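You operate a simulated robot arm through the tools that you are given. There is no shell and no other tool.

Carry out the task below with a simulated robot arm. There is one attempt and no reset: what you move stays moved.

TASK
Lay the drive belt over both pulleys of the skid pump and tension it.
Fine: wind the belt crank till the pointer stands on the green band, then shut the belt cover, fingers clear, and turn its knob tight.
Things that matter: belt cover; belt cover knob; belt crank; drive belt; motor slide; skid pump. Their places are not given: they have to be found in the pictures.

Only the result counts: the job must be done as asked and must still hold three seconds after the hand-in. Knocking over, shifting, dropping, spilling or breaking anything else fails it. Lids that push on must go on centred and level and be pressed home; caps that screw on are set level and turned clockwise until they are tight.

THE ROBOT
A 6-joint arm with a two-finger parallel gripper, fixed in place. Base frame: the origin is at the foot of the arm, x ahead of it, y to its left, z up. Units: mm, degrees, N and s.
With the tool pointing down near the work surface it reaches from about 160 to 740 mm from the base axis. Its first joint turns from -166.0 to 166.0 degrees. Payload 3.91 kg.
The tool frame sits at the grasp point between the pads (the TCP): z along the fingers, y along the line on which they close. The tips reach 30 mm beyond it. Largest opening 110 mm; finger width 20, thickness 10; the body of the gripper, 48 by 112 mm, starts 55 mm behind the TCP.
Orientation is that of the tool frame in the base frame, as [roll, pitch, yaw] about the fixed x, y, z axes, in that order (R = Rz(yaw) Ry(pitch) Rx(roll)). With the fingers straight down and closing along the base's y, the tool's x points along the base's -x, its y along +y and its z along -z.

THE INTERFACE
- The arm moves only by the tool servo_tool. Its arguments are lists of equal length, an entry for each row: "slide": the shift along the tool's x, y, z in mm, a list of three; "angular": the turn, a rotation vector about the tool's x, y, z in degrees, a list of three; "fingers": the gripper command, from -1 (fully open) to 1 (shut), values between in proportion. In form: {"slide": [[dx, dy, dz], ...], "angular": [[wx, wy, wz], ...], "fingers": [fingers, ...]}. A call has 1 to 20 rows; each row is the pose to reach, as a shift and turn from the pose commanded when the call began, along the tool's axes at that moment. A row lasts 0.2 s, in which the tool goes at most 50 mm and 8.6 degrees; a call with a longer step from one row to the next is refused whole, and so is a gripper value outside its range. Where a pose cannot be reached the arm comes as near as it can. A force on the tool above 90 N (or 10 N above the force at the start of the call, whichever is more), or a blocked arm, ends the call early, and 0.2 s more pass. The fingers move at their own pace (about 45 mm/s each) and stop on an object; they squeeze with about 33 N. The grip force told is the motor's: it shows also when the fingers shut on nothing. Time passes only in rows, and 0.2 s behind the last, so rows that repeat a pose let the fingers close. The reply holds the time, the measured pose of the TCP, the force on the tool along the base axes, the opening and the grip force, in the units named above and with some noise, with the torque about the TCP (base axes, N m) and any sound that the robot's microphone picked up.
- Cameras (640 x 400 px; columns grow to the right, rows downward): "scene" is fixed at [50.3, 500.8, 1496.6]; the picture's right is [-0.91, -0.42, 0.00], its down [-0.24, 0.51, -0.83] and it looks along [0.35, -0.75, -0.56] (base axes); focal length 323 px, centre (320, 200). "wrist" rides on the gripper at [71, 22, -107] in the tool frame; the picture's right is [-0.29, 0.96, 0.00], its down [-0.76, -0.23, -0.61] and it looks along [-0.58, -0.18, 0.79] (tool axes); focal length 243 px, centre (320, 200).
- grab_frame(camera): a new picture of that camera. No time passes.
- slide_trunk(by): slides the trunk up (or, below 0, down) by that many mm; the arm rides with it, the base frame stays. It gives what a move gives, with no picture.
- probe_pixels(camera, pixels): for up to 12 pixels [column, row] of the newest picture of that camera ("zoom" is the newest enlarged one), the place [x, y, z] in the base frame of the surface seen there, good to about 2 mm. No time passes.
- inspect(camera, box): a new picture of the part [left, top, right, bottom] of that camera's present view, enlarged. No time passes.
- hand_in(): hands the job in; it is judged then, once.

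Unless the task says otherwise, let go and move clear before handing in.

The tools are called after "Emit:" by a JSON object that holds its "fn" and its "kwargs". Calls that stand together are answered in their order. servo_tool: Moves the arm, as the interface text tells. Its arguments: {"type":"object","properties":{"slide":{"type":"array","items":{"type":"array","items":{"type":"number"}}},"angular":{"type":"array","items":{"type":"array","items":{"type":"number"}}},"fingers":{"type":"array","items":{"type":"number"}}},"required":["slide","angular","fingers"]} The other tools are called the same way: slide_trunk (by) slides the trunk up or down; grab_frame (camera) takes a picture; probe_pixels (camera, pixels) gives the place of the surface under pixels of a picture; inspect (camera, box) takes an enlarged picture of a part of a camera's view; hand_in () hands the job in.

At the start:

```text
time: 0.0
tcp_pos: [307.0, -283.8, 1169.9]
orientation: [-179.9, 0.0, 179.9]
ft_force: [0.0, -0.8, 0.6]
torque: [0.03, -0.01, -0.02]
width: 109.9
gripper_force: 0.0
trunk travel left (down, up): [-525.0, 65.0]
```

scene: 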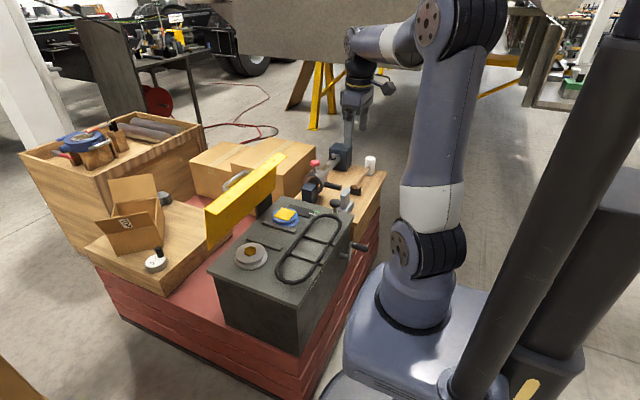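
wrist: 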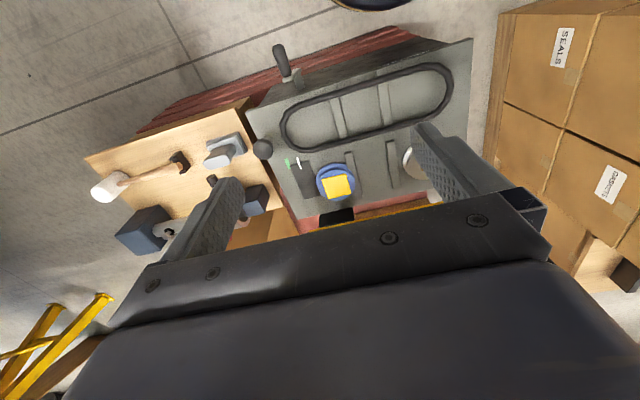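

The scene picture shows the pump box with the black belt loop lying near (310,245), two pulleys near (285,215) and (250,255), and the yellow cover standing open at (245,200). I'll zoom in on those areas.

Emit:
{"fn": "inspect", "kwargs": {"camera": "scene", "box": [190, 140, 390, 320]}}

Emit:
{"fn": "inspect", "kwargs": {"camera": "wrist", "box": [200, 20, 500, 230]}}

```text
2.22 times, centred on (290, 230) of scene
```

zoom: 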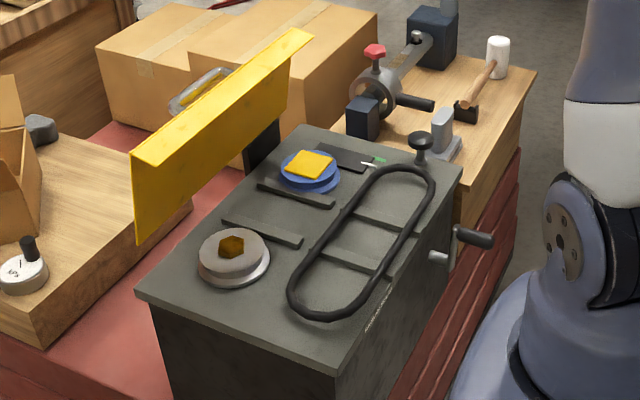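

```text
1.90 times, centred on (350, 125) of wrist
```

zoom: 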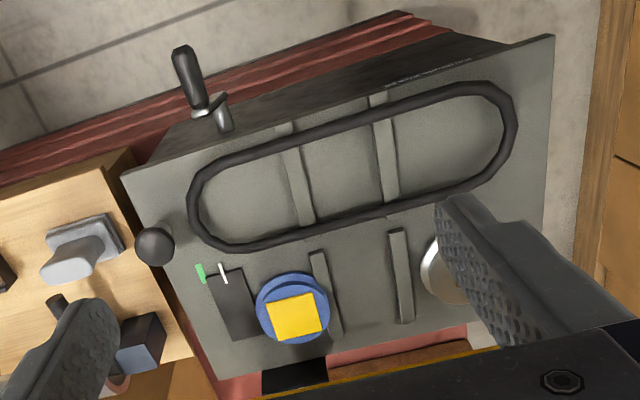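

The zoom shows the crank on the robot-facing side (470,240), a black knob post at (422,145), green band and pointer at (375,162). I'll probe places through a fresh scene zoom.

Emit:
{"fn": "inspect", "kwargs": {"camera": "scene", "box": [190, 140, 390, 320]}}

Emit:
{"fn": "probe_pixels", "kwargs": {"camera": "zoom", "pixels": [[230, 240], [308, 162], [422, 138], [470, 237], [138, 292], [315, 128], [460, 170], [335, 370], [140, 158], [305, 35], [140, 235], [262, 140]]}}

Emit:
{"fn": "probe_pixels", "kwargs": {"camera": "zoom", "pixels": [[325, 318], [290, 295], [345, 210], [400, 167], [435, 190], [380, 280], [370, 163], [380, 160], [345, 155], [200, 90], [440, 257], [490, 240]]}}

```text
2.22 times, centred on (290, 230) of scene
```

zoom: 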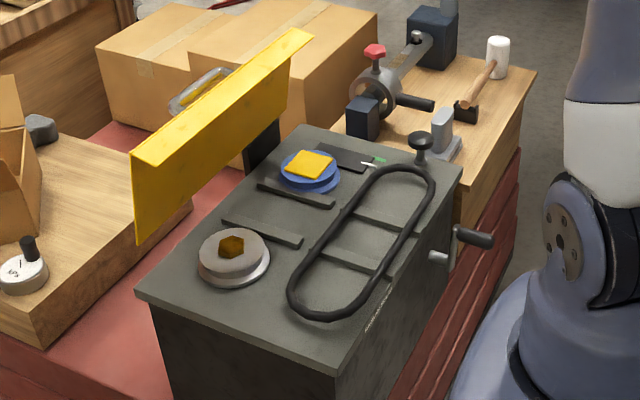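

```text
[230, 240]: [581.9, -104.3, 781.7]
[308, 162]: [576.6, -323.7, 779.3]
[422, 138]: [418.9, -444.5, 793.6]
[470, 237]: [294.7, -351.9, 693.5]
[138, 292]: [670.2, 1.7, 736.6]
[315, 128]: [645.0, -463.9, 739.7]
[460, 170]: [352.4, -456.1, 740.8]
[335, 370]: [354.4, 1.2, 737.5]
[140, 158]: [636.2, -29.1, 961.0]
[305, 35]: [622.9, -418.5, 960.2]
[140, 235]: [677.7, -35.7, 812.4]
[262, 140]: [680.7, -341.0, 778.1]
```

```text
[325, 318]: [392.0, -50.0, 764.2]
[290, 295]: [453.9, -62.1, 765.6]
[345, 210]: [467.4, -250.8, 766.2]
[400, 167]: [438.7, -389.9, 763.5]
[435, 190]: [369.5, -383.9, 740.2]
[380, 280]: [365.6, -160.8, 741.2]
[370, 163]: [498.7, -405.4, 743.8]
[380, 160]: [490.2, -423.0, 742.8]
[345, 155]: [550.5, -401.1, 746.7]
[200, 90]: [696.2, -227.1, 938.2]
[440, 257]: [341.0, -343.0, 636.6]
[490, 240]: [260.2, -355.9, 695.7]
```

The deck lies at z≈740 with pulleys at about (582,-104) and (577,-324), the belt's top at z≈765, and the cover stands open at x≈640–700. I'll zoom more tightly on each detail.

Emit:
{"fn": "inspect", "kwargs": {"camera": "scene", "box": [290, 185, 390, 285]}}

Emit:
{"fn": "inspect", "kwargs": {"camera": "scene", "box": [200, 145, 310, 245]}}

Emit:
{"fn": "inspect", "kwargs": {"camera": "scene", "box": [240, 190, 350, 290]}}

```text
4.00 times, centred on (340, 235) of scene
```

zoom: 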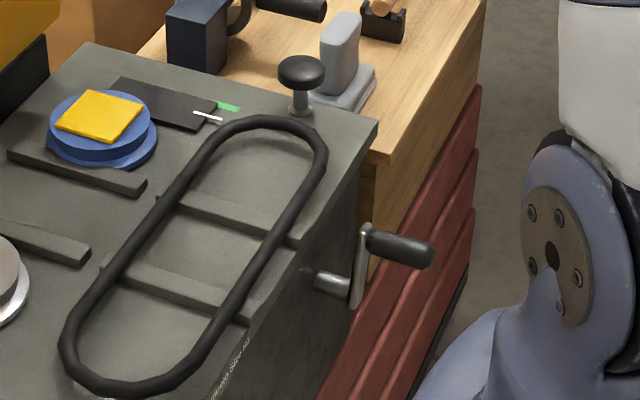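

```text
4.00 times, centred on (255, 195) of scene
```

zoom: 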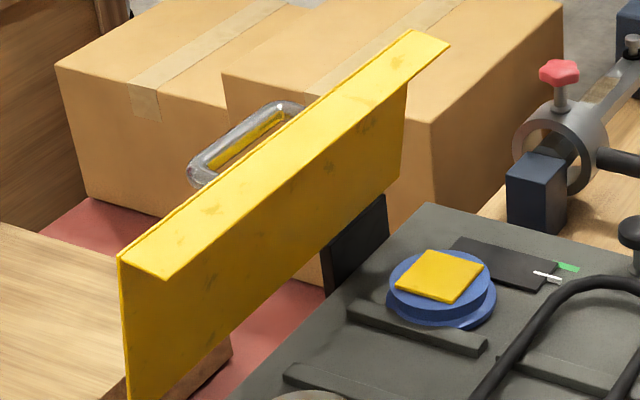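

```text
4.00 times, centred on (295, 240) of scene
```

zoom: 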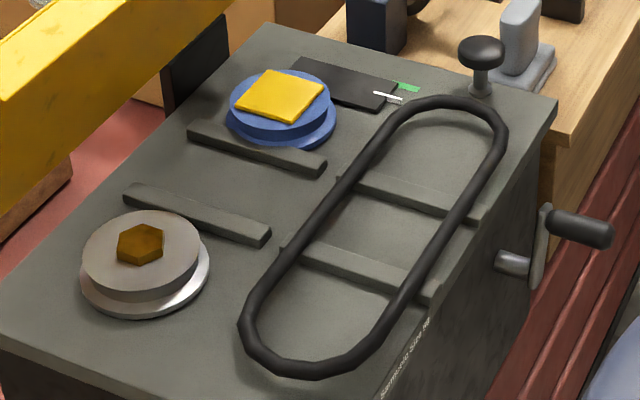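

I can see the belt, bars and pulleys in this last zoom (third picture). I'll probe the pulley edges, the belt outline and slide parts.

Emit:
{"fn": "probe_pixels", "kwargs": {"camera": "zoom", "pixels": [[84, 255], [198, 250], [140, 215], [140, 288], [82, 290], [207, 275], [233, 103], [328, 95], [280, 72], [275, 132], [330, 130], [255, 140]]}}

Emit:
{"fn": "probe_pixels", "kwargs": {"camera": "zoom", "pixels": [[440, 104], [500, 130], [250, 330], [305, 368], [380, 342], [340, 190], [470, 195], [480, 45], [480, 90], [407, 87], [388, 97], [350, 80]]}}

Emit:
{"fn": "probe_pixels", "kwargs": {"camera": "zoom", "pixels": [[410, 190], [430, 286], [310, 250], [350, 180], [380, 265], [200, 130], [320, 165], [130, 190], [265, 232], [195, 70], [170, 85], [215, 40]]}}

```text
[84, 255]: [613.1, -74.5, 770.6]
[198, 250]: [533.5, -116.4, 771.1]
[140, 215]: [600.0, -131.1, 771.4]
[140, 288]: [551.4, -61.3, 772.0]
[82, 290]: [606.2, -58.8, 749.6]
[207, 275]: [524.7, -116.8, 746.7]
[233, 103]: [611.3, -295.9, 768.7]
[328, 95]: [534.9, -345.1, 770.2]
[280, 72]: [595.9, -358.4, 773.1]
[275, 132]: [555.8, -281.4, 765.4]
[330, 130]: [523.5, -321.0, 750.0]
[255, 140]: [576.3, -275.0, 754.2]
```

```text
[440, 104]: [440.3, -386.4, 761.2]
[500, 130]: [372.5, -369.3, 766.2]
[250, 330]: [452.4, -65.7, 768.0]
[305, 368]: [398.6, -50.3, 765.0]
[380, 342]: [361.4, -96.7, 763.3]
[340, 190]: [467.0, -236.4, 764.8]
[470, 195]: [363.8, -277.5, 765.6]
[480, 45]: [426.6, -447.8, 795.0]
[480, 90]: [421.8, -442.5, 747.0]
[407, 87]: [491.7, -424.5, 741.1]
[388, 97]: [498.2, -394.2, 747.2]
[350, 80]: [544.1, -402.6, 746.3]
```

```text
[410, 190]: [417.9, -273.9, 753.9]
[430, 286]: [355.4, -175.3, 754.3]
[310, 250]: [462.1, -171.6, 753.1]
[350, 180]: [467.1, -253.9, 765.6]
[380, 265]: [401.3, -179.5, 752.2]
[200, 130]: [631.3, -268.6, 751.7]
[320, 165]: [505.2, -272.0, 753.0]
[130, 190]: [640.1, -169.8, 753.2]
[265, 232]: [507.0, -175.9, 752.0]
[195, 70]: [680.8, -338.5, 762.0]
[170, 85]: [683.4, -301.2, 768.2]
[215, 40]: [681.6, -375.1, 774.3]
```

The pulleys come out around (575,-97) and (575,-320) with radius about 44 mm, top z≈771. Next I'll probe the cover's lip, plate and hinge.

Emit:
{"fn": "inspect", "kwargs": {"camera": "scene", "box": [200, 145, 310, 255]}}

Emit:
{"fn": "probe_pixels", "kwargs": {"camera": "zoom", "pixels": [[160, 250], [175, 240], [150, 245], [428, 50], [440, 45], [405, 38], [150, 300], [250, 300], [350, 180], [390, 170], [290, 105], [225, 150]]}}

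Emit:
{"fn": "inspect", "kwargs": {"camera": "wrist", "box": [220, 40, 480, 240]}}

```text
3.64 times, centred on (255, 200) of scene
```

zoom: 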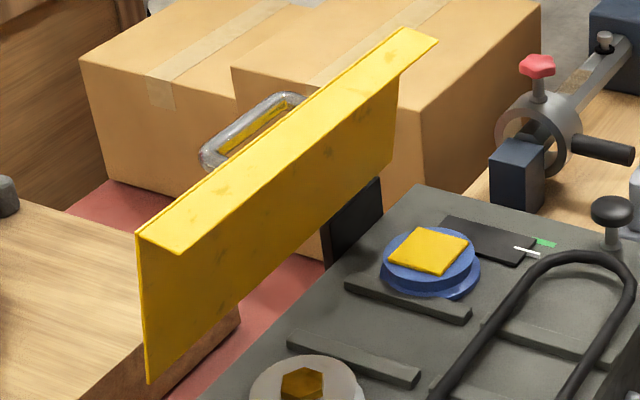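

```text
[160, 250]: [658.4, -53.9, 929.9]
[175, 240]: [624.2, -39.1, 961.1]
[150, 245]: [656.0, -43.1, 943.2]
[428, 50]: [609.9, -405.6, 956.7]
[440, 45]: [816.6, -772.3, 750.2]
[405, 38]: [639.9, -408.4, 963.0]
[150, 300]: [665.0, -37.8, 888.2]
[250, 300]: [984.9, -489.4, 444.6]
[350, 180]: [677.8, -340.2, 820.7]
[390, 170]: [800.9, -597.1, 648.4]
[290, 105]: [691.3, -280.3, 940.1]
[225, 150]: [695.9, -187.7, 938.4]
```

```text
2.00 times, centred on (350, 140) of wrist
```

zoom: 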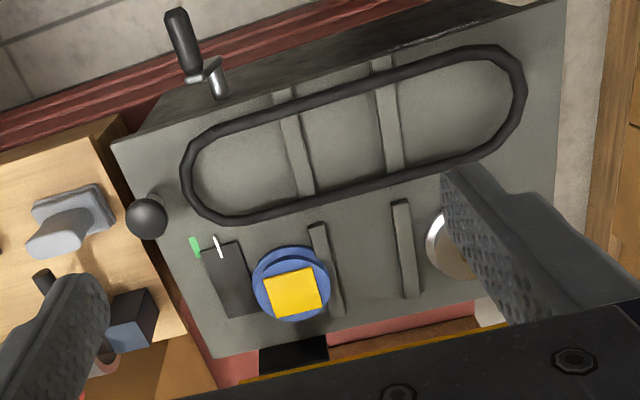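

The cover's lip reaches x≈607 at z≈957, its plate runs down to about x≈679, z≈803, so it leans over the deck. I'll lower the trunk by 150 mm and take closer pictures with the wrist camera.

Emit:
{"fn": "slide_trunk", "kwargs": {"by": -150}}

Emit:
{"fn": "grab_frame", "kwargs": {"camera": "wrist"}}

Emit:
{"fn": "grab_frame", "kwargs": {"camera": "scene"}}

```text
time: 1.8
tcp_pos: [305.9, -283.5, 1020.4]
orientation: [-180.0, 0.0, -180.0]
ft_force: [0.3, 0.6, 0.2]
torque: [-0.01, -0.02, 0.04]
width: 110.1
gripper_force: 0.1
trunk travel left (down, up): [-375.0, 215.0]
```

```text
taken
```

wrist: 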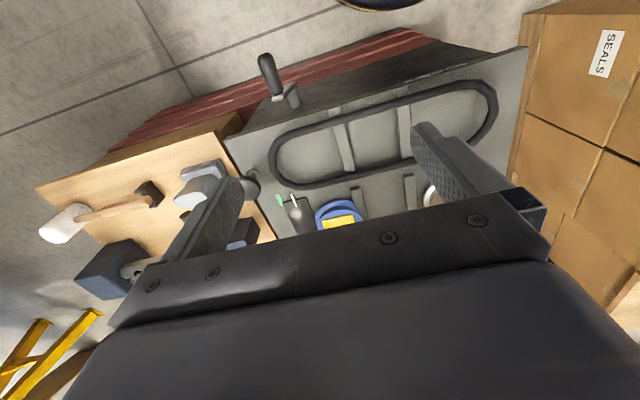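

```text
taken
```

scene: 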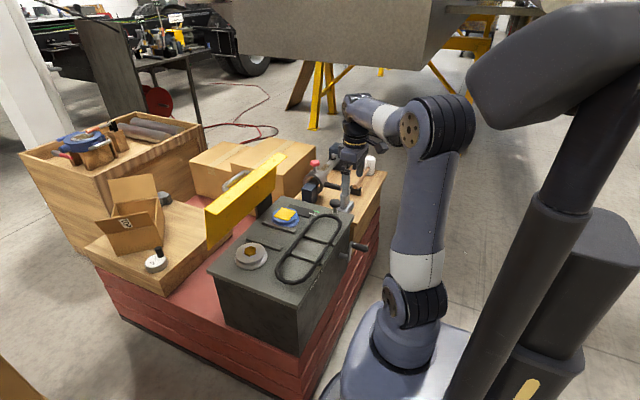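

The wrist view shows the crank (272,80), belt, knob (248,185). I'll zoom on the knob and crank areas from here.

Emit:
{"fn": "inspect", "kwargs": {"camera": "wrist", "box": [210, 40, 370, 140]}}

Emit:
{"fn": "inspect", "kwargs": {"camera": "wrist", "box": [220, 140, 380, 240]}}

Emit:
{"fn": "inspect", "kwargs": {"camera": "scene", "box": [300, 180, 400, 300]}}

```text
4.00 times, centred on (290, 90) of wrist
```

zoom: 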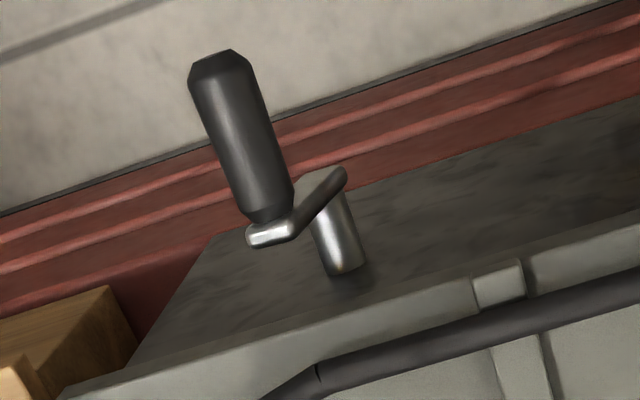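

```text
4.00 times, centred on (300, 190) of wrist
```

zoom: 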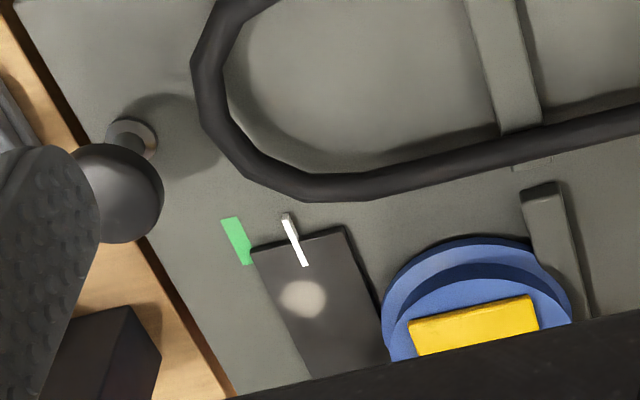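

```text
3.33 times, centred on (350, 240) of scene
```

zoom: 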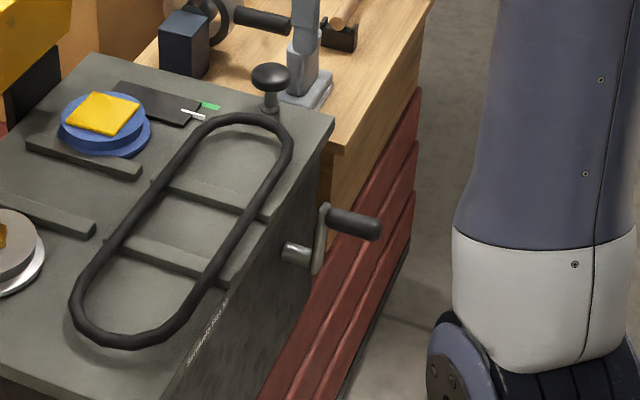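

The knob stands on a washered stem on the deck; I still need to see the far side of the cover for a knob there. I'll swing the tool over to the +y end, turned to look along -y.

Emit:
{"fn": "servo_tool", "kwargs": {"slide": [[-30, 28, -20], [-60, 56, -35], [-90, 84, -50], [-120, 112, -60], [-150, 140, -65], [-180, 170, -65], [-215, 200, -65], [-250, 230, -65], [-285, 262, -65], [-320, 295, -65], [-350, 323, -65]], "angular": [[0, 0, 8.2], [0, 0, 16.4], [0, 0, 24.6], [0, 0, 32.8], [0, 0, 41], [0, 0, 49.2], [0, 0, 57.4], [0, 0, 65.6], [0, 0, 73.8], [0, 0, 82], [0, 0, 90]], "fingers": [-1, -1, -1, -1, -1, -1, -1, -1, -1, -1, -1]}}

Emit:
{"fn": "grab_frame", "kwargs": {"camera": "wrist"}}

Emit:
{"fn": "grab_frame", "kwargs": {"camera": "scene"}}

```text
time: 4.2
tcp_pos: [652.6, 38.5, 1083.1]
orientation: [179.9, -0.1, 89.9]
ft_force: [0.0, -0.4, 0.0]
torque: [-0.01, 0.0, -0.01]
width: 110.0
gripper_force: 0.1
trunk travel left (down, up): [-375.0, 215.0]
```

```text
taken
```

wrist: 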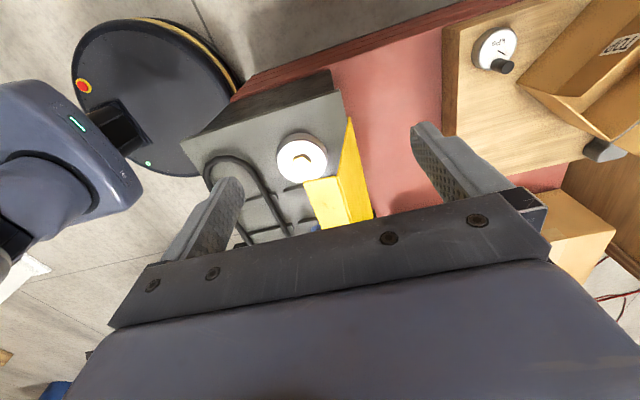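

```text
taken
```

scene: 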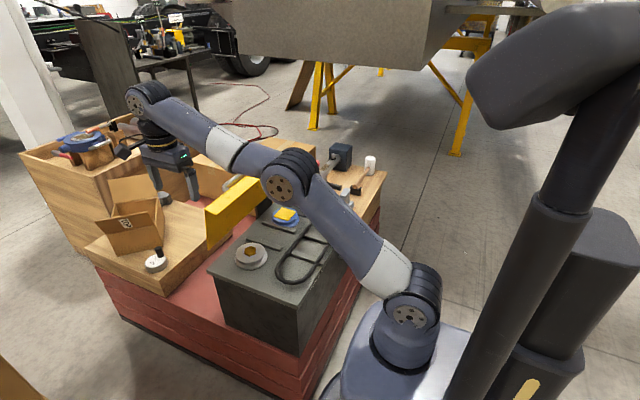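

The gripper hides the cover here (yellow at (345,175)). I'll tilt the tool 40° so the camera looks more level along the cover's far side.

Emit:
{"fn": "servo_tool", "kwargs": {"slide": [[5, 8, 0], [10, 16, 0], [15, 24, 0], [20, 32, 0], [25, 38, 0], [25, 38, 0]], "angular": [[0, -8, 0], [0, -16, 0], [0, -24, 0], [0, -32, 0], [0, -40, 0], [0, -40, 0]], "fingers": [-1, -1, -1, -1, -1, -1]}}

Emit:
{"fn": "grab_frame", "kwargs": {"camera": "wrist"}}

```text
time: 5.5
tcp_pos: [682.7, 42.1, 1056.7]
orientation: [178.3, 40.2, 89.9]
ft_force: [-0.5, 0.3, 0.4]
torque: [-0.01, 0.0, -0.01]
width: 110.0
gripper_force: 0.0
out of reach, approached as far as the arm can: row 1, 2, 3, 4, 5, 6
trunk travel left (down, up): [-375.0, 215.0]
```

```text
taken
```

wrist: 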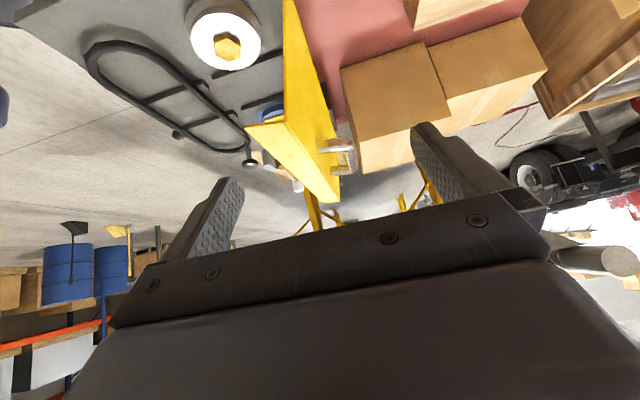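

Now the cover's back is visible from (290,0) to (335,200) with the handle at (345,155). I'll zoom in to look for a knob there.

Emit:
{"fn": "inspect", "kwargs": {"camera": "wrist", "box": [220, 60, 400, 220]}}

Emit:
{"fn": "inspect", "kwargs": {"camera": "wrist", "box": [80, 0, 360, 180]}}

```text
2.50 times, centred on (310, 140) of wrist
```

zoom: 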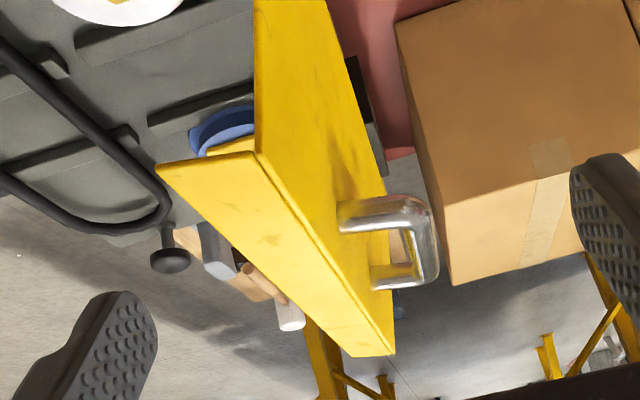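

```text
2.22 times, centred on (220, 90) of wrist
```

zoom: 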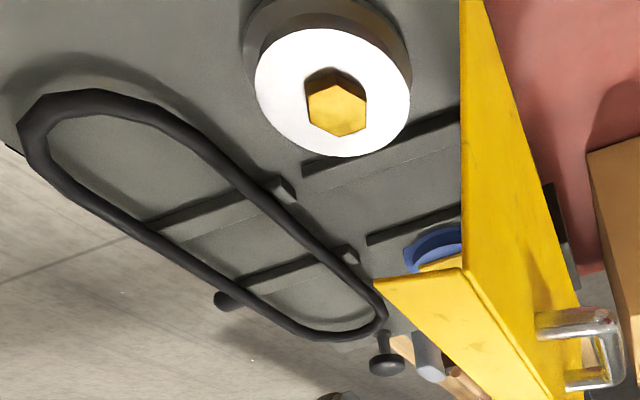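

No knob is on the cover, so the deck knob at about (421,-444) is the cover's knob. I'll probe hinge and cover points in this wrist picture.

Emit:
{"fn": "grab_frame", "kwargs": {"camera": "wrist"}}

Emit:
{"fn": "probe_pixels", "kwargs": {"camera": "wrist", "pixels": [[290, 40], [300, 60], [292, 15], [313, 100], [325, 105], [329, 92], [333, 120], [287, 118], [250, 128], [330, 197], [352, 145], [345, 165]]}}

Emit:
{"fn": "inspect", "kwargs": {"camera": "wrist", "box": [270, 60, 370, 200]}}

```text
taken
```

wrist: 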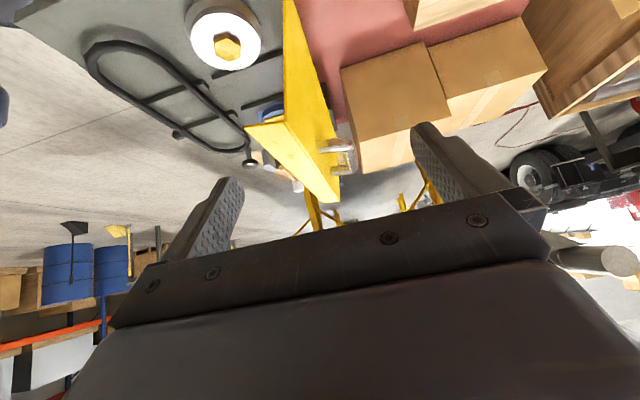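

```text
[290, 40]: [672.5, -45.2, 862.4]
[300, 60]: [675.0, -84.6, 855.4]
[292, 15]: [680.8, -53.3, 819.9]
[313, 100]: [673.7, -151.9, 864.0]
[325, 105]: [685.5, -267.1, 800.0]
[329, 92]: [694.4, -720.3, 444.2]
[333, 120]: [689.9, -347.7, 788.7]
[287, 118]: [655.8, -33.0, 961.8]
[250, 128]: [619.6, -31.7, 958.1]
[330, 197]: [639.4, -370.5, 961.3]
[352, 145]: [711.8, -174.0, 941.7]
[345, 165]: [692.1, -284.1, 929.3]
```

```text
2.86 times, centred on (320, 130) of wrist
```

zoom: 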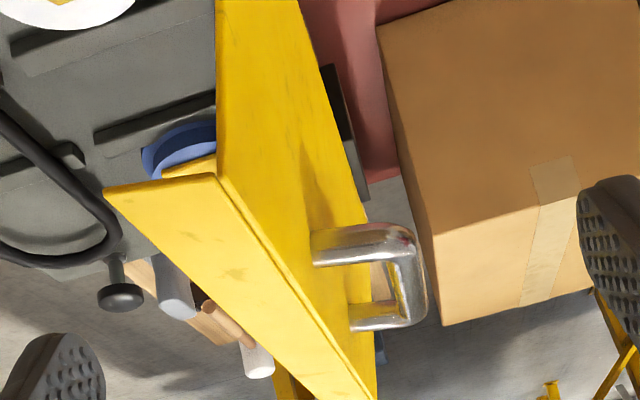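

The cover plate leans 10° from about (683, z803) up to the lip at z≈960, with the handle near x≈700–712, y≈-170…-285. Now I'll bring the tool upright over the belt to measure it closely.

Emit:
{"fn": "servo_tool", "kwargs": {"slide": [[-14, -36, 21], [-28, -71, 42], [-42, -106, 63], [-55, -142, 84], [-69, -177, 105], [-83, -212, 125], [-97, -248, 146], [-110, -283, 167], [-110, -283, 167]], "angular": [[0, 5, 0], [0, 10, 0], [0, 15, 0], [0, 20, 0], [0, 25, 0], [0, 30, 0], [0, 35, 0], [0, 40, 0], [0, 40, 0]], "fingers": [-1, -1, -1, -1, -1, -1, -1, -1, -1]}}

Emit:
{"fn": "grab_frame", "kwargs": {"camera": "wrist"}}

```text
time: 7.5
tcp_pos: [402.6, -151.7, 1000.9]
orientation: [-180.0, -0.1, 90.0]
ft_force: [0.6, 0.0, -0.2]
torque: [0.0, 0.0, 0.0]
width: 110.2
gripper_force: 0.1
trunk travel left (down, up): [-375.0, 215.0]
```

```text
taken
```

wrist: 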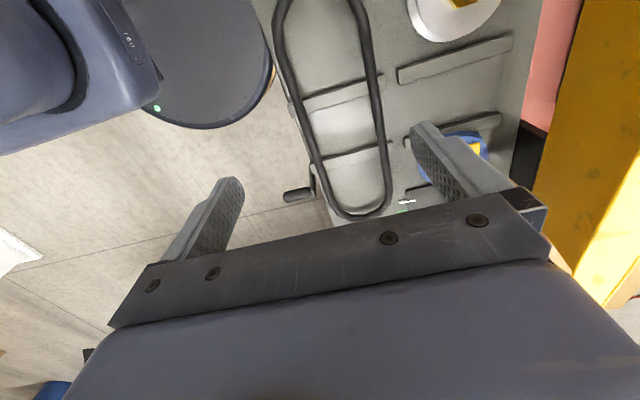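

From here the belt's two long sides run (280,30)-(335,205) and (355,10)-(388,190). I'll zoom and probe the tube's top along both sides.

Emit:
{"fn": "inspect", "kwargs": {"camera": "wrist", "box": [260, 60, 420, 220]}}

Emit:
{"fn": "probe_pixels", "kwargs": {"camera": "wrist", "pixels": [[281, 40], [291, 76], [302, 112], [314, 150], [326, 187], [362, 40], [369, 76], [376, 112], [382, 150], [358, 216], [340, 208], [374, 210]]}}

```text
2.50 times, centred on (340, 140) of wrist
```

zoom: 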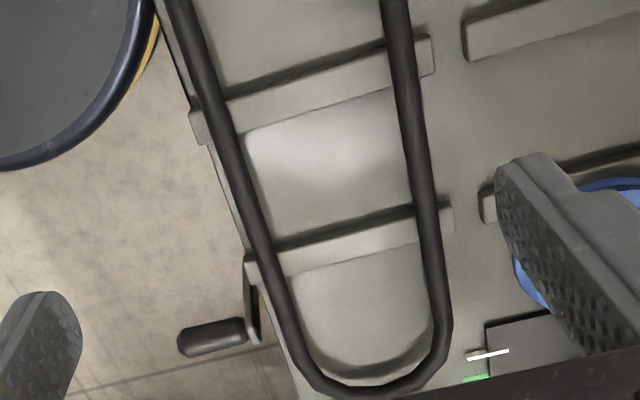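

```text
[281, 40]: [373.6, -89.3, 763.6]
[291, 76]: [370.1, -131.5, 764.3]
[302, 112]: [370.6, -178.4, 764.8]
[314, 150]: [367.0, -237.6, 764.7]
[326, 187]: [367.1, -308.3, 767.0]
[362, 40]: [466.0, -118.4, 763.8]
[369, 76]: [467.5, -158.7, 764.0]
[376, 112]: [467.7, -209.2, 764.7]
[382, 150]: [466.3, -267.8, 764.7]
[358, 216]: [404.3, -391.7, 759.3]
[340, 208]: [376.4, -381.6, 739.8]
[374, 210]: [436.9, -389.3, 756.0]
```

The belt's near side has its axis at x≈367.5, z≈758 and the far side at x≈467. I'll go down over the near side at y=-223 with fingers half open, stopping at z≈815 to check alignment.

Emit:
{"fn": "servo_tool", "kwargs": {"slide": [[-12, -6, 35], [-24, -12, 70], [-36, -18, 105], [-48, -24, 140], [-60, -30, 165], [-71, -35, 186], [-71, -35, 186]], "angular": [[0, 0, 0], [0, 0, 0], [0, 0, 0], [0, 0, 0], [0, 0, 0], [0, 0, 0], [0, 0, 0]], "fingers": [0, 0, 0, 0, 0, 0, 0]}}

Emit:
{"fn": "grab_frame", "kwargs": {"camera": "wrist"}}

Emit:
{"fn": "inspect", "kwargs": {"camera": "scene", "box": [250, 180, 390, 300]}}

```text
time: 9.2
tcp_pos: [363.9, -219.9, 814.9]
orientation: [-180.0, 0.0, 90.0]
ft_force: [0.2, 0.7, 0.8]
torque: [-0.03, 0.03, 0.0]
width: 54.9
gripper_force: 0.0
trunk travel left (down, up): [-375.0, 215.0]
```

```text
taken
```

wrist: 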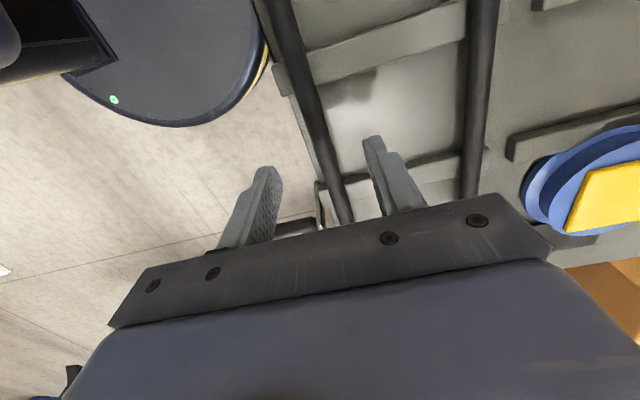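

```text
3.33 times, centred on (320, 240) of scene
```

zoom: 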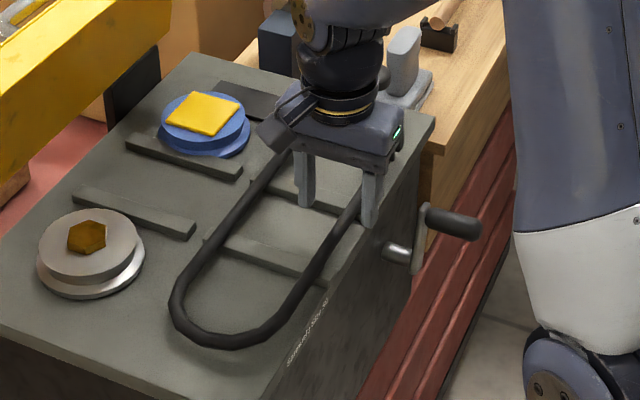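

The near tube passes centred between the finger tips (270,170) and (375,145). I'll go down 37 mm and close on it.

Emit:
{"fn": "servo_tool", "kwargs": {"slide": [[0, 0, 15], [0, 0, 30], [0, 0, 37], [0, 0, 37]], "angular": [[0, 0, 0], [0, 0, 0], [0, 0, 0], [0, 0, 0]], "fingers": [0, 0, 0, 0]}}

Emit:
{"fn": "inspect", "kwargs": {"camera": "wrist", "box": [200, 60, 440, 240]}}

```text
time: 10.2
tcp_pos: [365.6, -220.4, 777.6]
orientation: [180.0, 0.0, 90.0]
ft_force: [0.2, 0.4, 0.1]
torque: [-0.02, 0.0, -0.05]
width: 55.0
gripper_force: 0.1
trunk travel left (down, up): [-375.0, 215.0]
```

```text
2.22 times, centred on (320, 150) of wrist
```

zoom: 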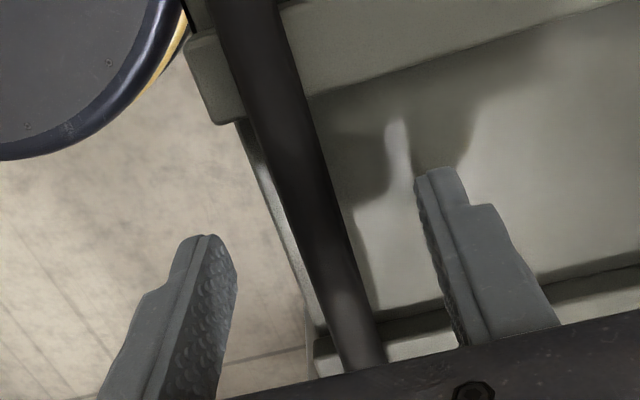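

The tube sits between both fingers at tip height. I'll close the fingers on it now.

Emit:
{"fn": "servo_tool", "kwargs": {"slide": [[0, 0, 0], [0, 0, 0], [0, 0, 0], [0, 0, 0], [0, 0, 0]], "angular": [[0, 0, 0], [0, 0, 0], [0, 0, 0], [0, 0, 0], [0, 0, 0]], "fingers": [1, 1, 1, 1, 1]}}

Emit:
{"fn": "inspect", "kwargs": {"camera": "wrist", "box": [200, 60, 440, 240]}}

```text
time: 11.3
tcp_pos: [365.3, -220.7, 778.6]
orientation: [-180.0, -0.1, 90.1]
ft_force: [1.8, -0.5, 0.2]
torque: [-0.03, 0.02, -0.05]
width: 11.4
gripper_force: 32.8
trunk travel left (down, up): [-375.0, 215.0]
```

```text
2.22 times, centred on (320, 150) of wrist
```

zoom: 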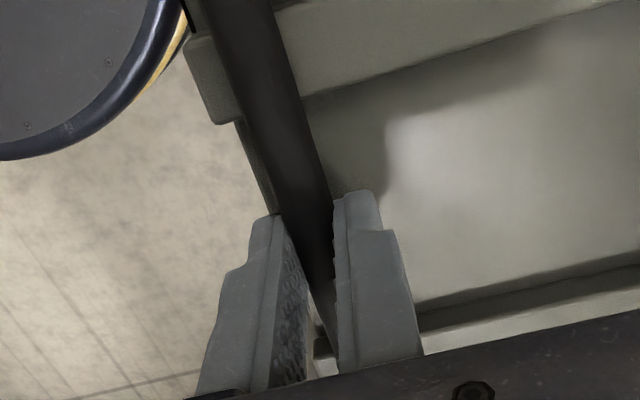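

Width 11.4 mm with 32.8 N: the belt is gripped. I'll lift it 45 mm gently and look how it hangs.

Emit:
{"fn": "servo_tool", "kwargs": {"slide": [[0, 0, -8], [0, 0, -16], [0, 0, -25], [0, 0, -35], [0, 0, -45], [0, 0, -45]], "angular": [[0, 0, 0], [0, 0, 0], [0, 0, 0], [0, 0, 0], [0, 0, 0], [0, 0, 0]], "fingers": [1, 1, 1, 1, 1, 1]}}

Emit:
{"fn": "inspect", "kwargs": {"camera": "scene", "box": [230, 180, 390, 300]}}

Emit:
{"fn": "grab_frame", "kwargs": {"camera": "wrist"}}

```text
time: 12.8
tcp_pos: [365.4, -219.5, 822.6]
orientation: [180.0, 0.0, 90.0]
ft_force: [0.2, -0.2, -1.2]
torque: [0.03, 0.05, -0.03]
width: 11.4
gripper_force: 33.1
trunk travel left (down, up): [-375.0, 215.0]
```

```text
3.33 times, centred on (310, 240) of scene
```

zoom: 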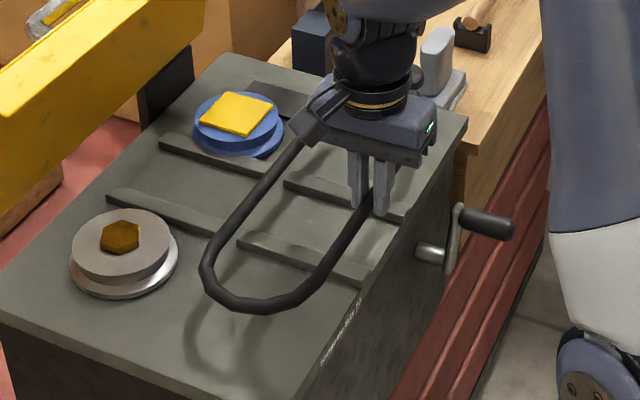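

```text
taken
```

wrist: 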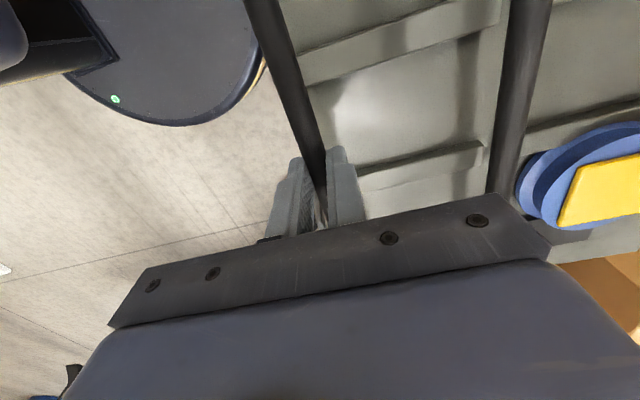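

The belt holds its shape and hangs level (stadium visible at (290,250) in the zoom). I'll lift a little more and carry it over the pulleys, then measure alignment.

Emit:
{"fn": "servo_tool", "kwargs": {"slide": [[0, 0, -15], [4, 30, -15], [8, 60, -15], [12, 90, -15], [12, 115, -15], [12, 140, -15], [12, 160, -15], [12, 160, -15]], "angular": [[0, 0, 0], [0, 0, 0], [0, 0, 0], [0, 0, 0], [0, 0, 0], [0, 0, 0], [0, 0, 0], [0, 0, 0]], "fingers": [1, 1, 1, 1, 1, 1, 1, 1]}}

Emit:
{"fn": "inspect", "kwargs": {"camera": "scene", "box": [190, 170, 350, 290]}}

Emit:
{"fn": "grab_frame", "kwargs": {"camera": "wrist"}}

```text
time: 14.6
tcp_pos: [526.0, -208.4, 838.1]
orientation: [180.0, 0.0, 90.0]
ft_force: [0.3, 0.1, -1.5]
torque: [-0.02, 0.09, -0.01]
width: 11.2
gripper_force: 32.8
trunk travel left (down, up): [-375.0, 215.0]
```

```text
3.33 times, centred on (270, 230) of scene
```

zoom: 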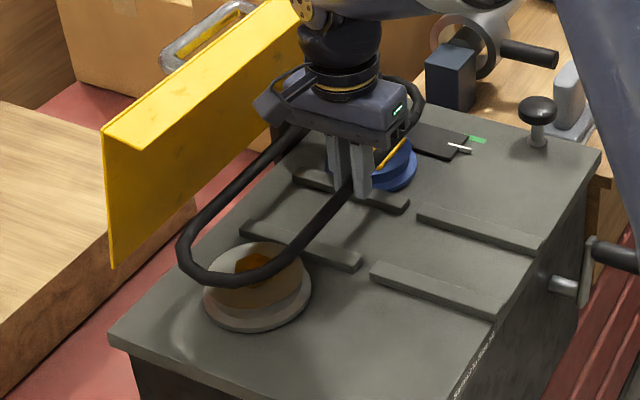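

```text
taken
```

wrist: 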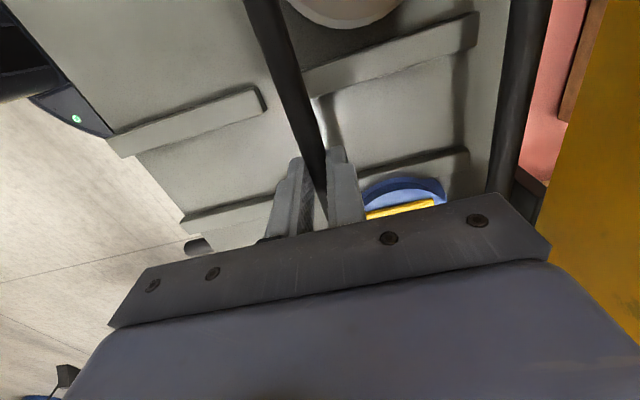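

The belt now hovers over both pulleys. I'll probe belt and grey-pulley edge points in the scene zoom and the wrist view.

Emit:
{"fn": "inspect", "kwargs": {"camera": "scene", "box": [210, 200, 310, 270]}}

Emit:
{"fn": "probe_pixels", "kwargs": {"camera": "wrist", "pixels": [[262, 20], [278, 60], [294, 100], [530, 20], [520, 80], [508, 150], [345, 20], [395, 12], [292, 8], [400, 210], [370, 195], [440, 185]]}}

```text
5.71 times, centred on (260, 235) of scene
```

zoom: 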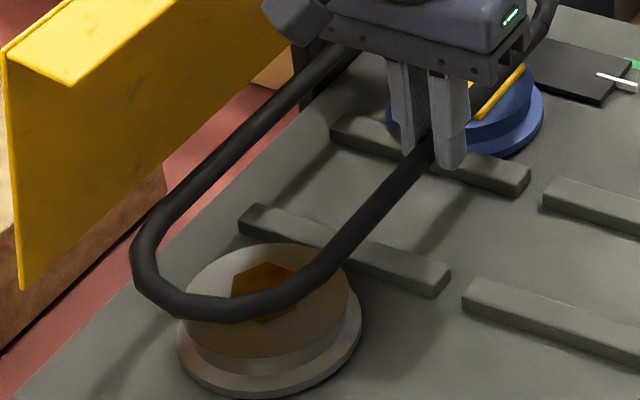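

```text
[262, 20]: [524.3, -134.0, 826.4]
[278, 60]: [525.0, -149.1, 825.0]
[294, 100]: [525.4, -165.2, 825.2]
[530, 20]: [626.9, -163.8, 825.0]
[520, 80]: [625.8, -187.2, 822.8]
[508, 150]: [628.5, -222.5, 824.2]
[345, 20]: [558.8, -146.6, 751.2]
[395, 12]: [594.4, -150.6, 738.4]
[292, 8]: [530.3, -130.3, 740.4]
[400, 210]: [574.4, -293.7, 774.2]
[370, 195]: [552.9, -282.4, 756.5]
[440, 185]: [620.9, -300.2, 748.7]
```

Belt top is at z≈824.5, sides at x≈525 and 627. Now I'll probe the pulley's rims in this tight zoom.

Emit:
{"fn": "probe_pixels", "kwargs": {"camera": "zoom", "pixels": [[187, 305], [346, 287], [262, 246], [262, 354], [200, 334], [325, 334], [182, 345], [358, 320], [280, 388], [170, 300], [145, 250], [330, 265]]}}

Emit:
{"fn": "probe_pixels", "kwargs": {"camera": "zoom", "pixels": [[225, 318], [265, 310], [300, 290], [240, 255], [330, 310], [220, 375], [400, 130], [540, 100], [500, 100], [470, 145], [510, 120], [260, 270]]}}

```text
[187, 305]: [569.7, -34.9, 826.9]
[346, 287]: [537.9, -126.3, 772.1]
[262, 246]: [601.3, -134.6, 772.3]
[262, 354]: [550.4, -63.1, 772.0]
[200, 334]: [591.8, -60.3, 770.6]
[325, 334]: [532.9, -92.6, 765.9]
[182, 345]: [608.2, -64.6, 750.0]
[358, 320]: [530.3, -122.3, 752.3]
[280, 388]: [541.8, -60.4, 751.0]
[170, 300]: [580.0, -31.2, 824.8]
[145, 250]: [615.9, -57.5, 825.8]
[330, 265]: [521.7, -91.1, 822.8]
```

```text
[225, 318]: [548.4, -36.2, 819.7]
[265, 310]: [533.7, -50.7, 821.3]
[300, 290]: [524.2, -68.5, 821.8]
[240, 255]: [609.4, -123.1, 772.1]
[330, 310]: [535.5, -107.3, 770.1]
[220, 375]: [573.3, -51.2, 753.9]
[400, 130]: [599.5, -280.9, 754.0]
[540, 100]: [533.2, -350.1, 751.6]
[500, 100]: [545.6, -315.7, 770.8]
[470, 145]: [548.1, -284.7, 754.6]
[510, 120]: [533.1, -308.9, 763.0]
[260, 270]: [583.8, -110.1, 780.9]
```

The grey pulley fits a circle centred at about (573,-100), r≈44; the blue at (573.5,-320.5). The belt is centred near (576,-204.5), so I'll shift it -2.5 mm in x and -5 mm in y and lower 34 mm to just above the pulley tops.

Emit:
{"fn": "servo_tool", "kwargs": {"slide": [[-5, -2.5, 0], [-5, -2.5, 12], [-5, -2.5, 24], [-5, -2.5, 34], [-5, -2.5, 34]], "angular": [[0, 0, 0], [0, 0, 0], [0, 0, 0], [0, 0, 0], [0, 0, 0]], "fingers": [1, 1, 1, 1, 1]}}

Emit:
{"fn": "inspect", "kwargs": {"camera": "scene", "box": [210, 200, 310, 270]}}

Emit:
{"fn": "grab_frame", "kwargs": {"camera": "wrist"}}

```text
time: 15.8
tcp_pos: [522.1, -214.3, 804.2]
orientation: [-180.0, 0.0, 90.0]
ft_force: [0.0, 0.0, -0.8]
torque: [-0.02, 0.04, 0.02]
width: 11.3
gripper_force: 33.7
trunk travel left (down, up): [-375.0, 215.0]
```

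```text
5.71 times, centred on (260, 235) of scene
```

zoom: 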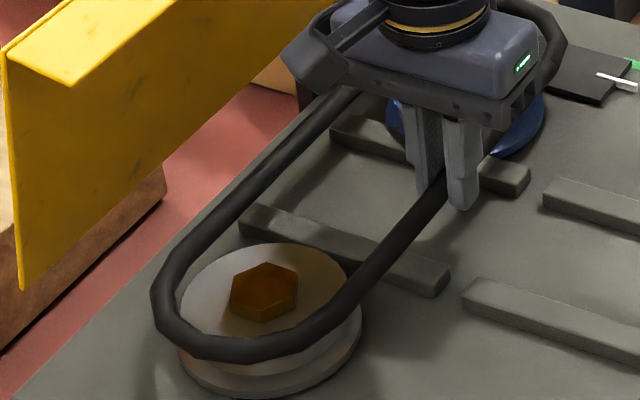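

```text
taken
```

wrist: 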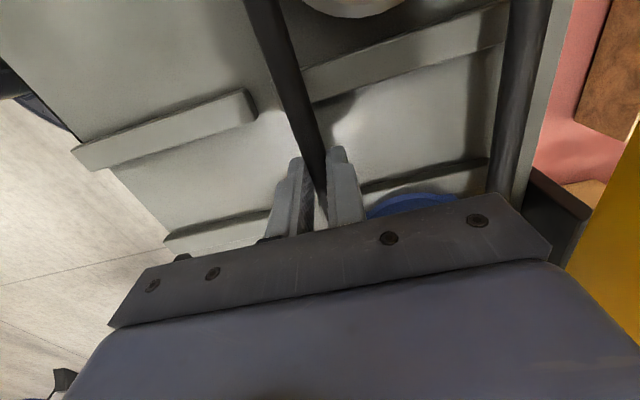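

The belt loop encircles the grey pulley's top with even margins. I'll lower in small steps, watching the force.

Emit:
{"fn": "servo_tool", "kwargs": {"slide": [[0, 0, 4], [0, 0, 8], [0, 0, 10]], "angular": [[0, 0, 0], [0, 0, 0], [0, 0, 0]], "fingers": [1, 1, 1]}}

Emit:
{"fn": "inspect", "kwargs": {"camera": "scene", "box": [210, 200, 310, 270]}}

```text
time: 16.6
tcp_pos: [521.6, -214.1, 793.3]
orientation: [-180.0, -0.1, 90.0]
ft_force: [-0.7, -0.7, -0.9]
torque: [0.03, 0.05, -0.02]
width: 11.3
gripper_force: 32.6
trunk travel left (down, up): [-375.0, 215.0]
```

```text
5.71 times, centred on (260, 235) of scene
```

zoom: 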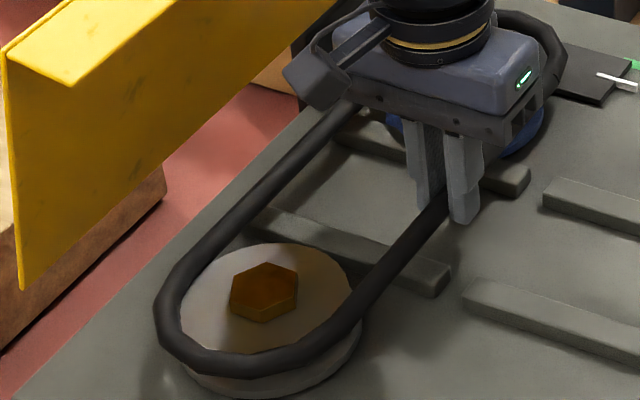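

No contact force at axis z≈774, so it's starting to pass the rims cleanly. I'll keep lowering to the rest bars.

Emit:
{"fn": "servo_tool", "kwargs": {"slide": [[0, 0, 3], [0, 0, 6], [0, 0, 9], [0, 0, 12]], "angular": [[0, 0, 0], [0, 0, 0], [0, 0, 0], [0, 0, 0]], "fingers": [1, 1, 1, 1]}}

Emit:
{"fn": "inspect", "kwargs": {"camera": "scene", "box": [210, 180, 330, 270]}}

Emit:
{"fn": "grab_frame", "kwargs": {"camera": "wrist"}}

```text
time: 17.6
tcp_pos: [523.2, -215.1, 780.0]
orientation: [180.0, 0.0, 90.0]
ft_force: [0.3, 0.2, -1.6]
torque: [-0.02, 0.04, 0.01]
width: 11.3
gripper_force: 32.9
trunk travel left (down, up): [-375.0, 215.0]
```

```text
4.44 times, centred on (270, 225) of scene
```

zoom: 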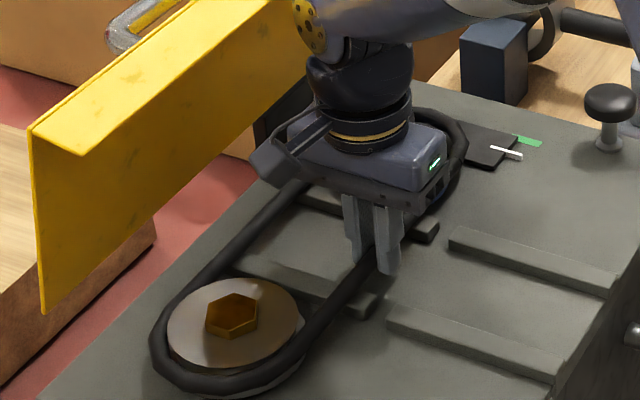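

```text
taken
```

wrist: 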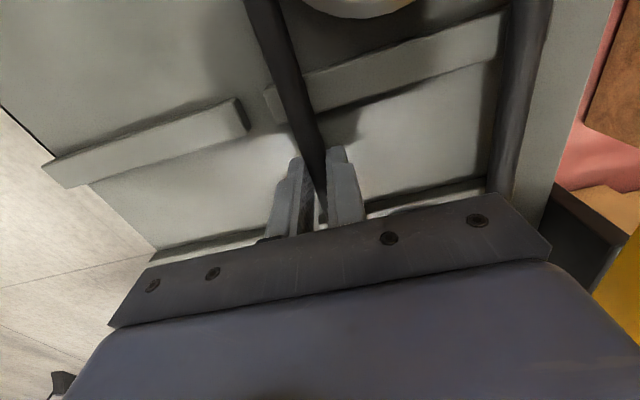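

The belt is now around both pulleys at axis z≈760, with only its weight on the tool. I'll lower 3 mm more to rest on the bars, then open the fingers a little.

Emit:
{"fn": "servo_tool", "kwargs": {"slide": [[0, 0, 1], [0, 0, 2], [0, 0, 3]], "angular": [[0, 0, 0], [0, 0, 0], [0, 0, 0]], "fingers": [1, 1, 1]}}

```text
time: 18.4
tcp_pos: [522.5, -213.5, 778.3]
orientation: [179.9, 0.1, 90.0]
ft_force: [-0.2, -0.3, -2.2]
torque: [0.02, 0.09, -0.02]
width: 11.3
gripper_force: 33.2
trunk travel left (down, up): [-375.0, 215.0]
```

The tool height matches the pickup height, so the belt is at bar level. I'll open the fingers to about 30 mm and then lift straight up.

Emit:
{"fn": "servo_tool", "kwargs": {"slide": [[0, 0, 0], [0, 0, 0], [0, 0, 0], [0, 0, -10], [0, 0, -30], [0, 0, -60], [0, 0, -100]], "angular": [[0, 0, 0], [0, 0, 0], [0, 0, 0], [0, 0, 0], [0, 0, 0], [0, 0, 0], [0, 0, 0]], "fingers": [0.45, 0.45, 0.45, 0.45, 0.45, 0.45, 0.45]}}

Emit:
{"fn": "inspect", "kwargs": {"camera": "scene", "box": [210, 180, 330, 270]}}

Emit:
{"fn": "grab_frame", "kwargs": {"camera": "wrist"}}

```text
time: 19.9
tcp_pos: [521.0, -215.6, 879.1]
orientation: [180.0, 0.0, 90.0]
ft_force: [0.0, -0.2, 0.1]
torque: [0.07, 0.02, 0.01]
width: 30.6
gripper_force: 0.1
trunk travel left (down, up): [-375.0, 215.0]
```

```text
4.44 times, centred on (270, 225) of scene
```

zoom: 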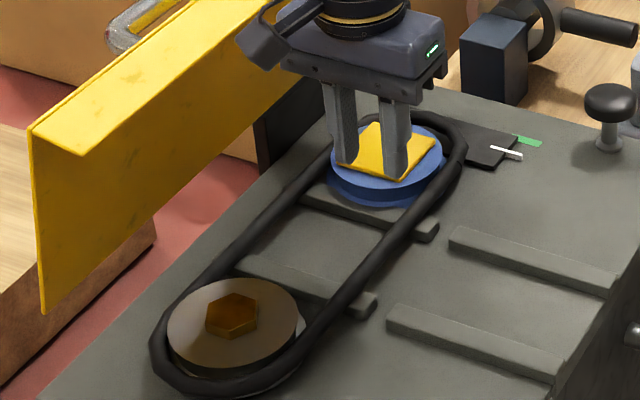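

```text
taken
```

wrist: 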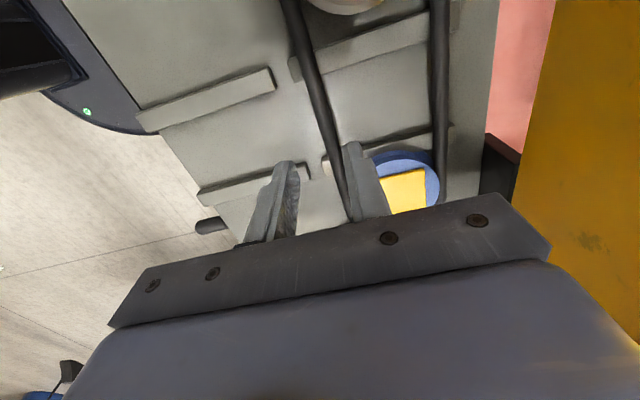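

The belt now lies around both pulleys, resting on the bars. Next I'll swing the tool back to yaw 180 above the crank to measure it.

Emit:
{"fn": "servo_tool", "kwargs": {"slide": [[-12, -20, -20], [-24, -42, -40], [-36, -64, -60], [-48, -86, -75], [-60, -110, -85], [-73, -134, -90], [-86, -158, -95], [-98, -182, -100], [-110, -206, -100], [-123, -228, -100], [-135, -250, -100], [-135, -250, -100]], "angular": [[0, 0, -8.2], [0, 0, -16.4], [0, 0, -24.6], [0, 0, -32.8], [0, 0, -41], [0, 0, -49.2], [0, 0, -57.4], [0, 0, -65.6], [0, 0, -73.8], [0, 0, -82], [0, 0, -90], [0, 0, -90]], "fingers": [0.2, 0.2, 0.2, 0.2, 0.2, 0.2, 0.2, 0.2, 0.2, 0.2, 0.2, 0.2]}}

Emit:
{"fn": "grab_frame", "kwargs": {"camera": "wrist"}}

Emit:
{"fn": "inspect", "kwargs": {"camera": "scene", "box": [220, 180, 400, 300]}}

```text
time: 22.6
tcp_pos: [272.0, -347.5, 978.3]
orientation: [179.9, 0.0, -179.8]
ft_force: [-0.4, 0.5, -0.1]
torque: [-0.01, -0.01, 0.01]
width: 44.0
gripper_force: 0.1
trunk travel left (down, up): [-375.0, 215.0]
```

```text
taken
```

wrist: 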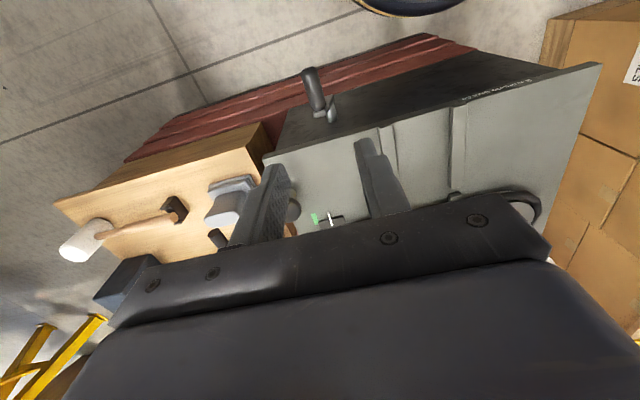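

```text
3.33 times, centred on (310, 240) of scene
```

zoom: 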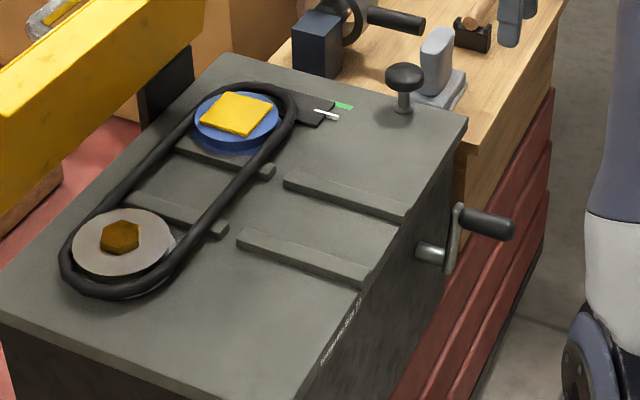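

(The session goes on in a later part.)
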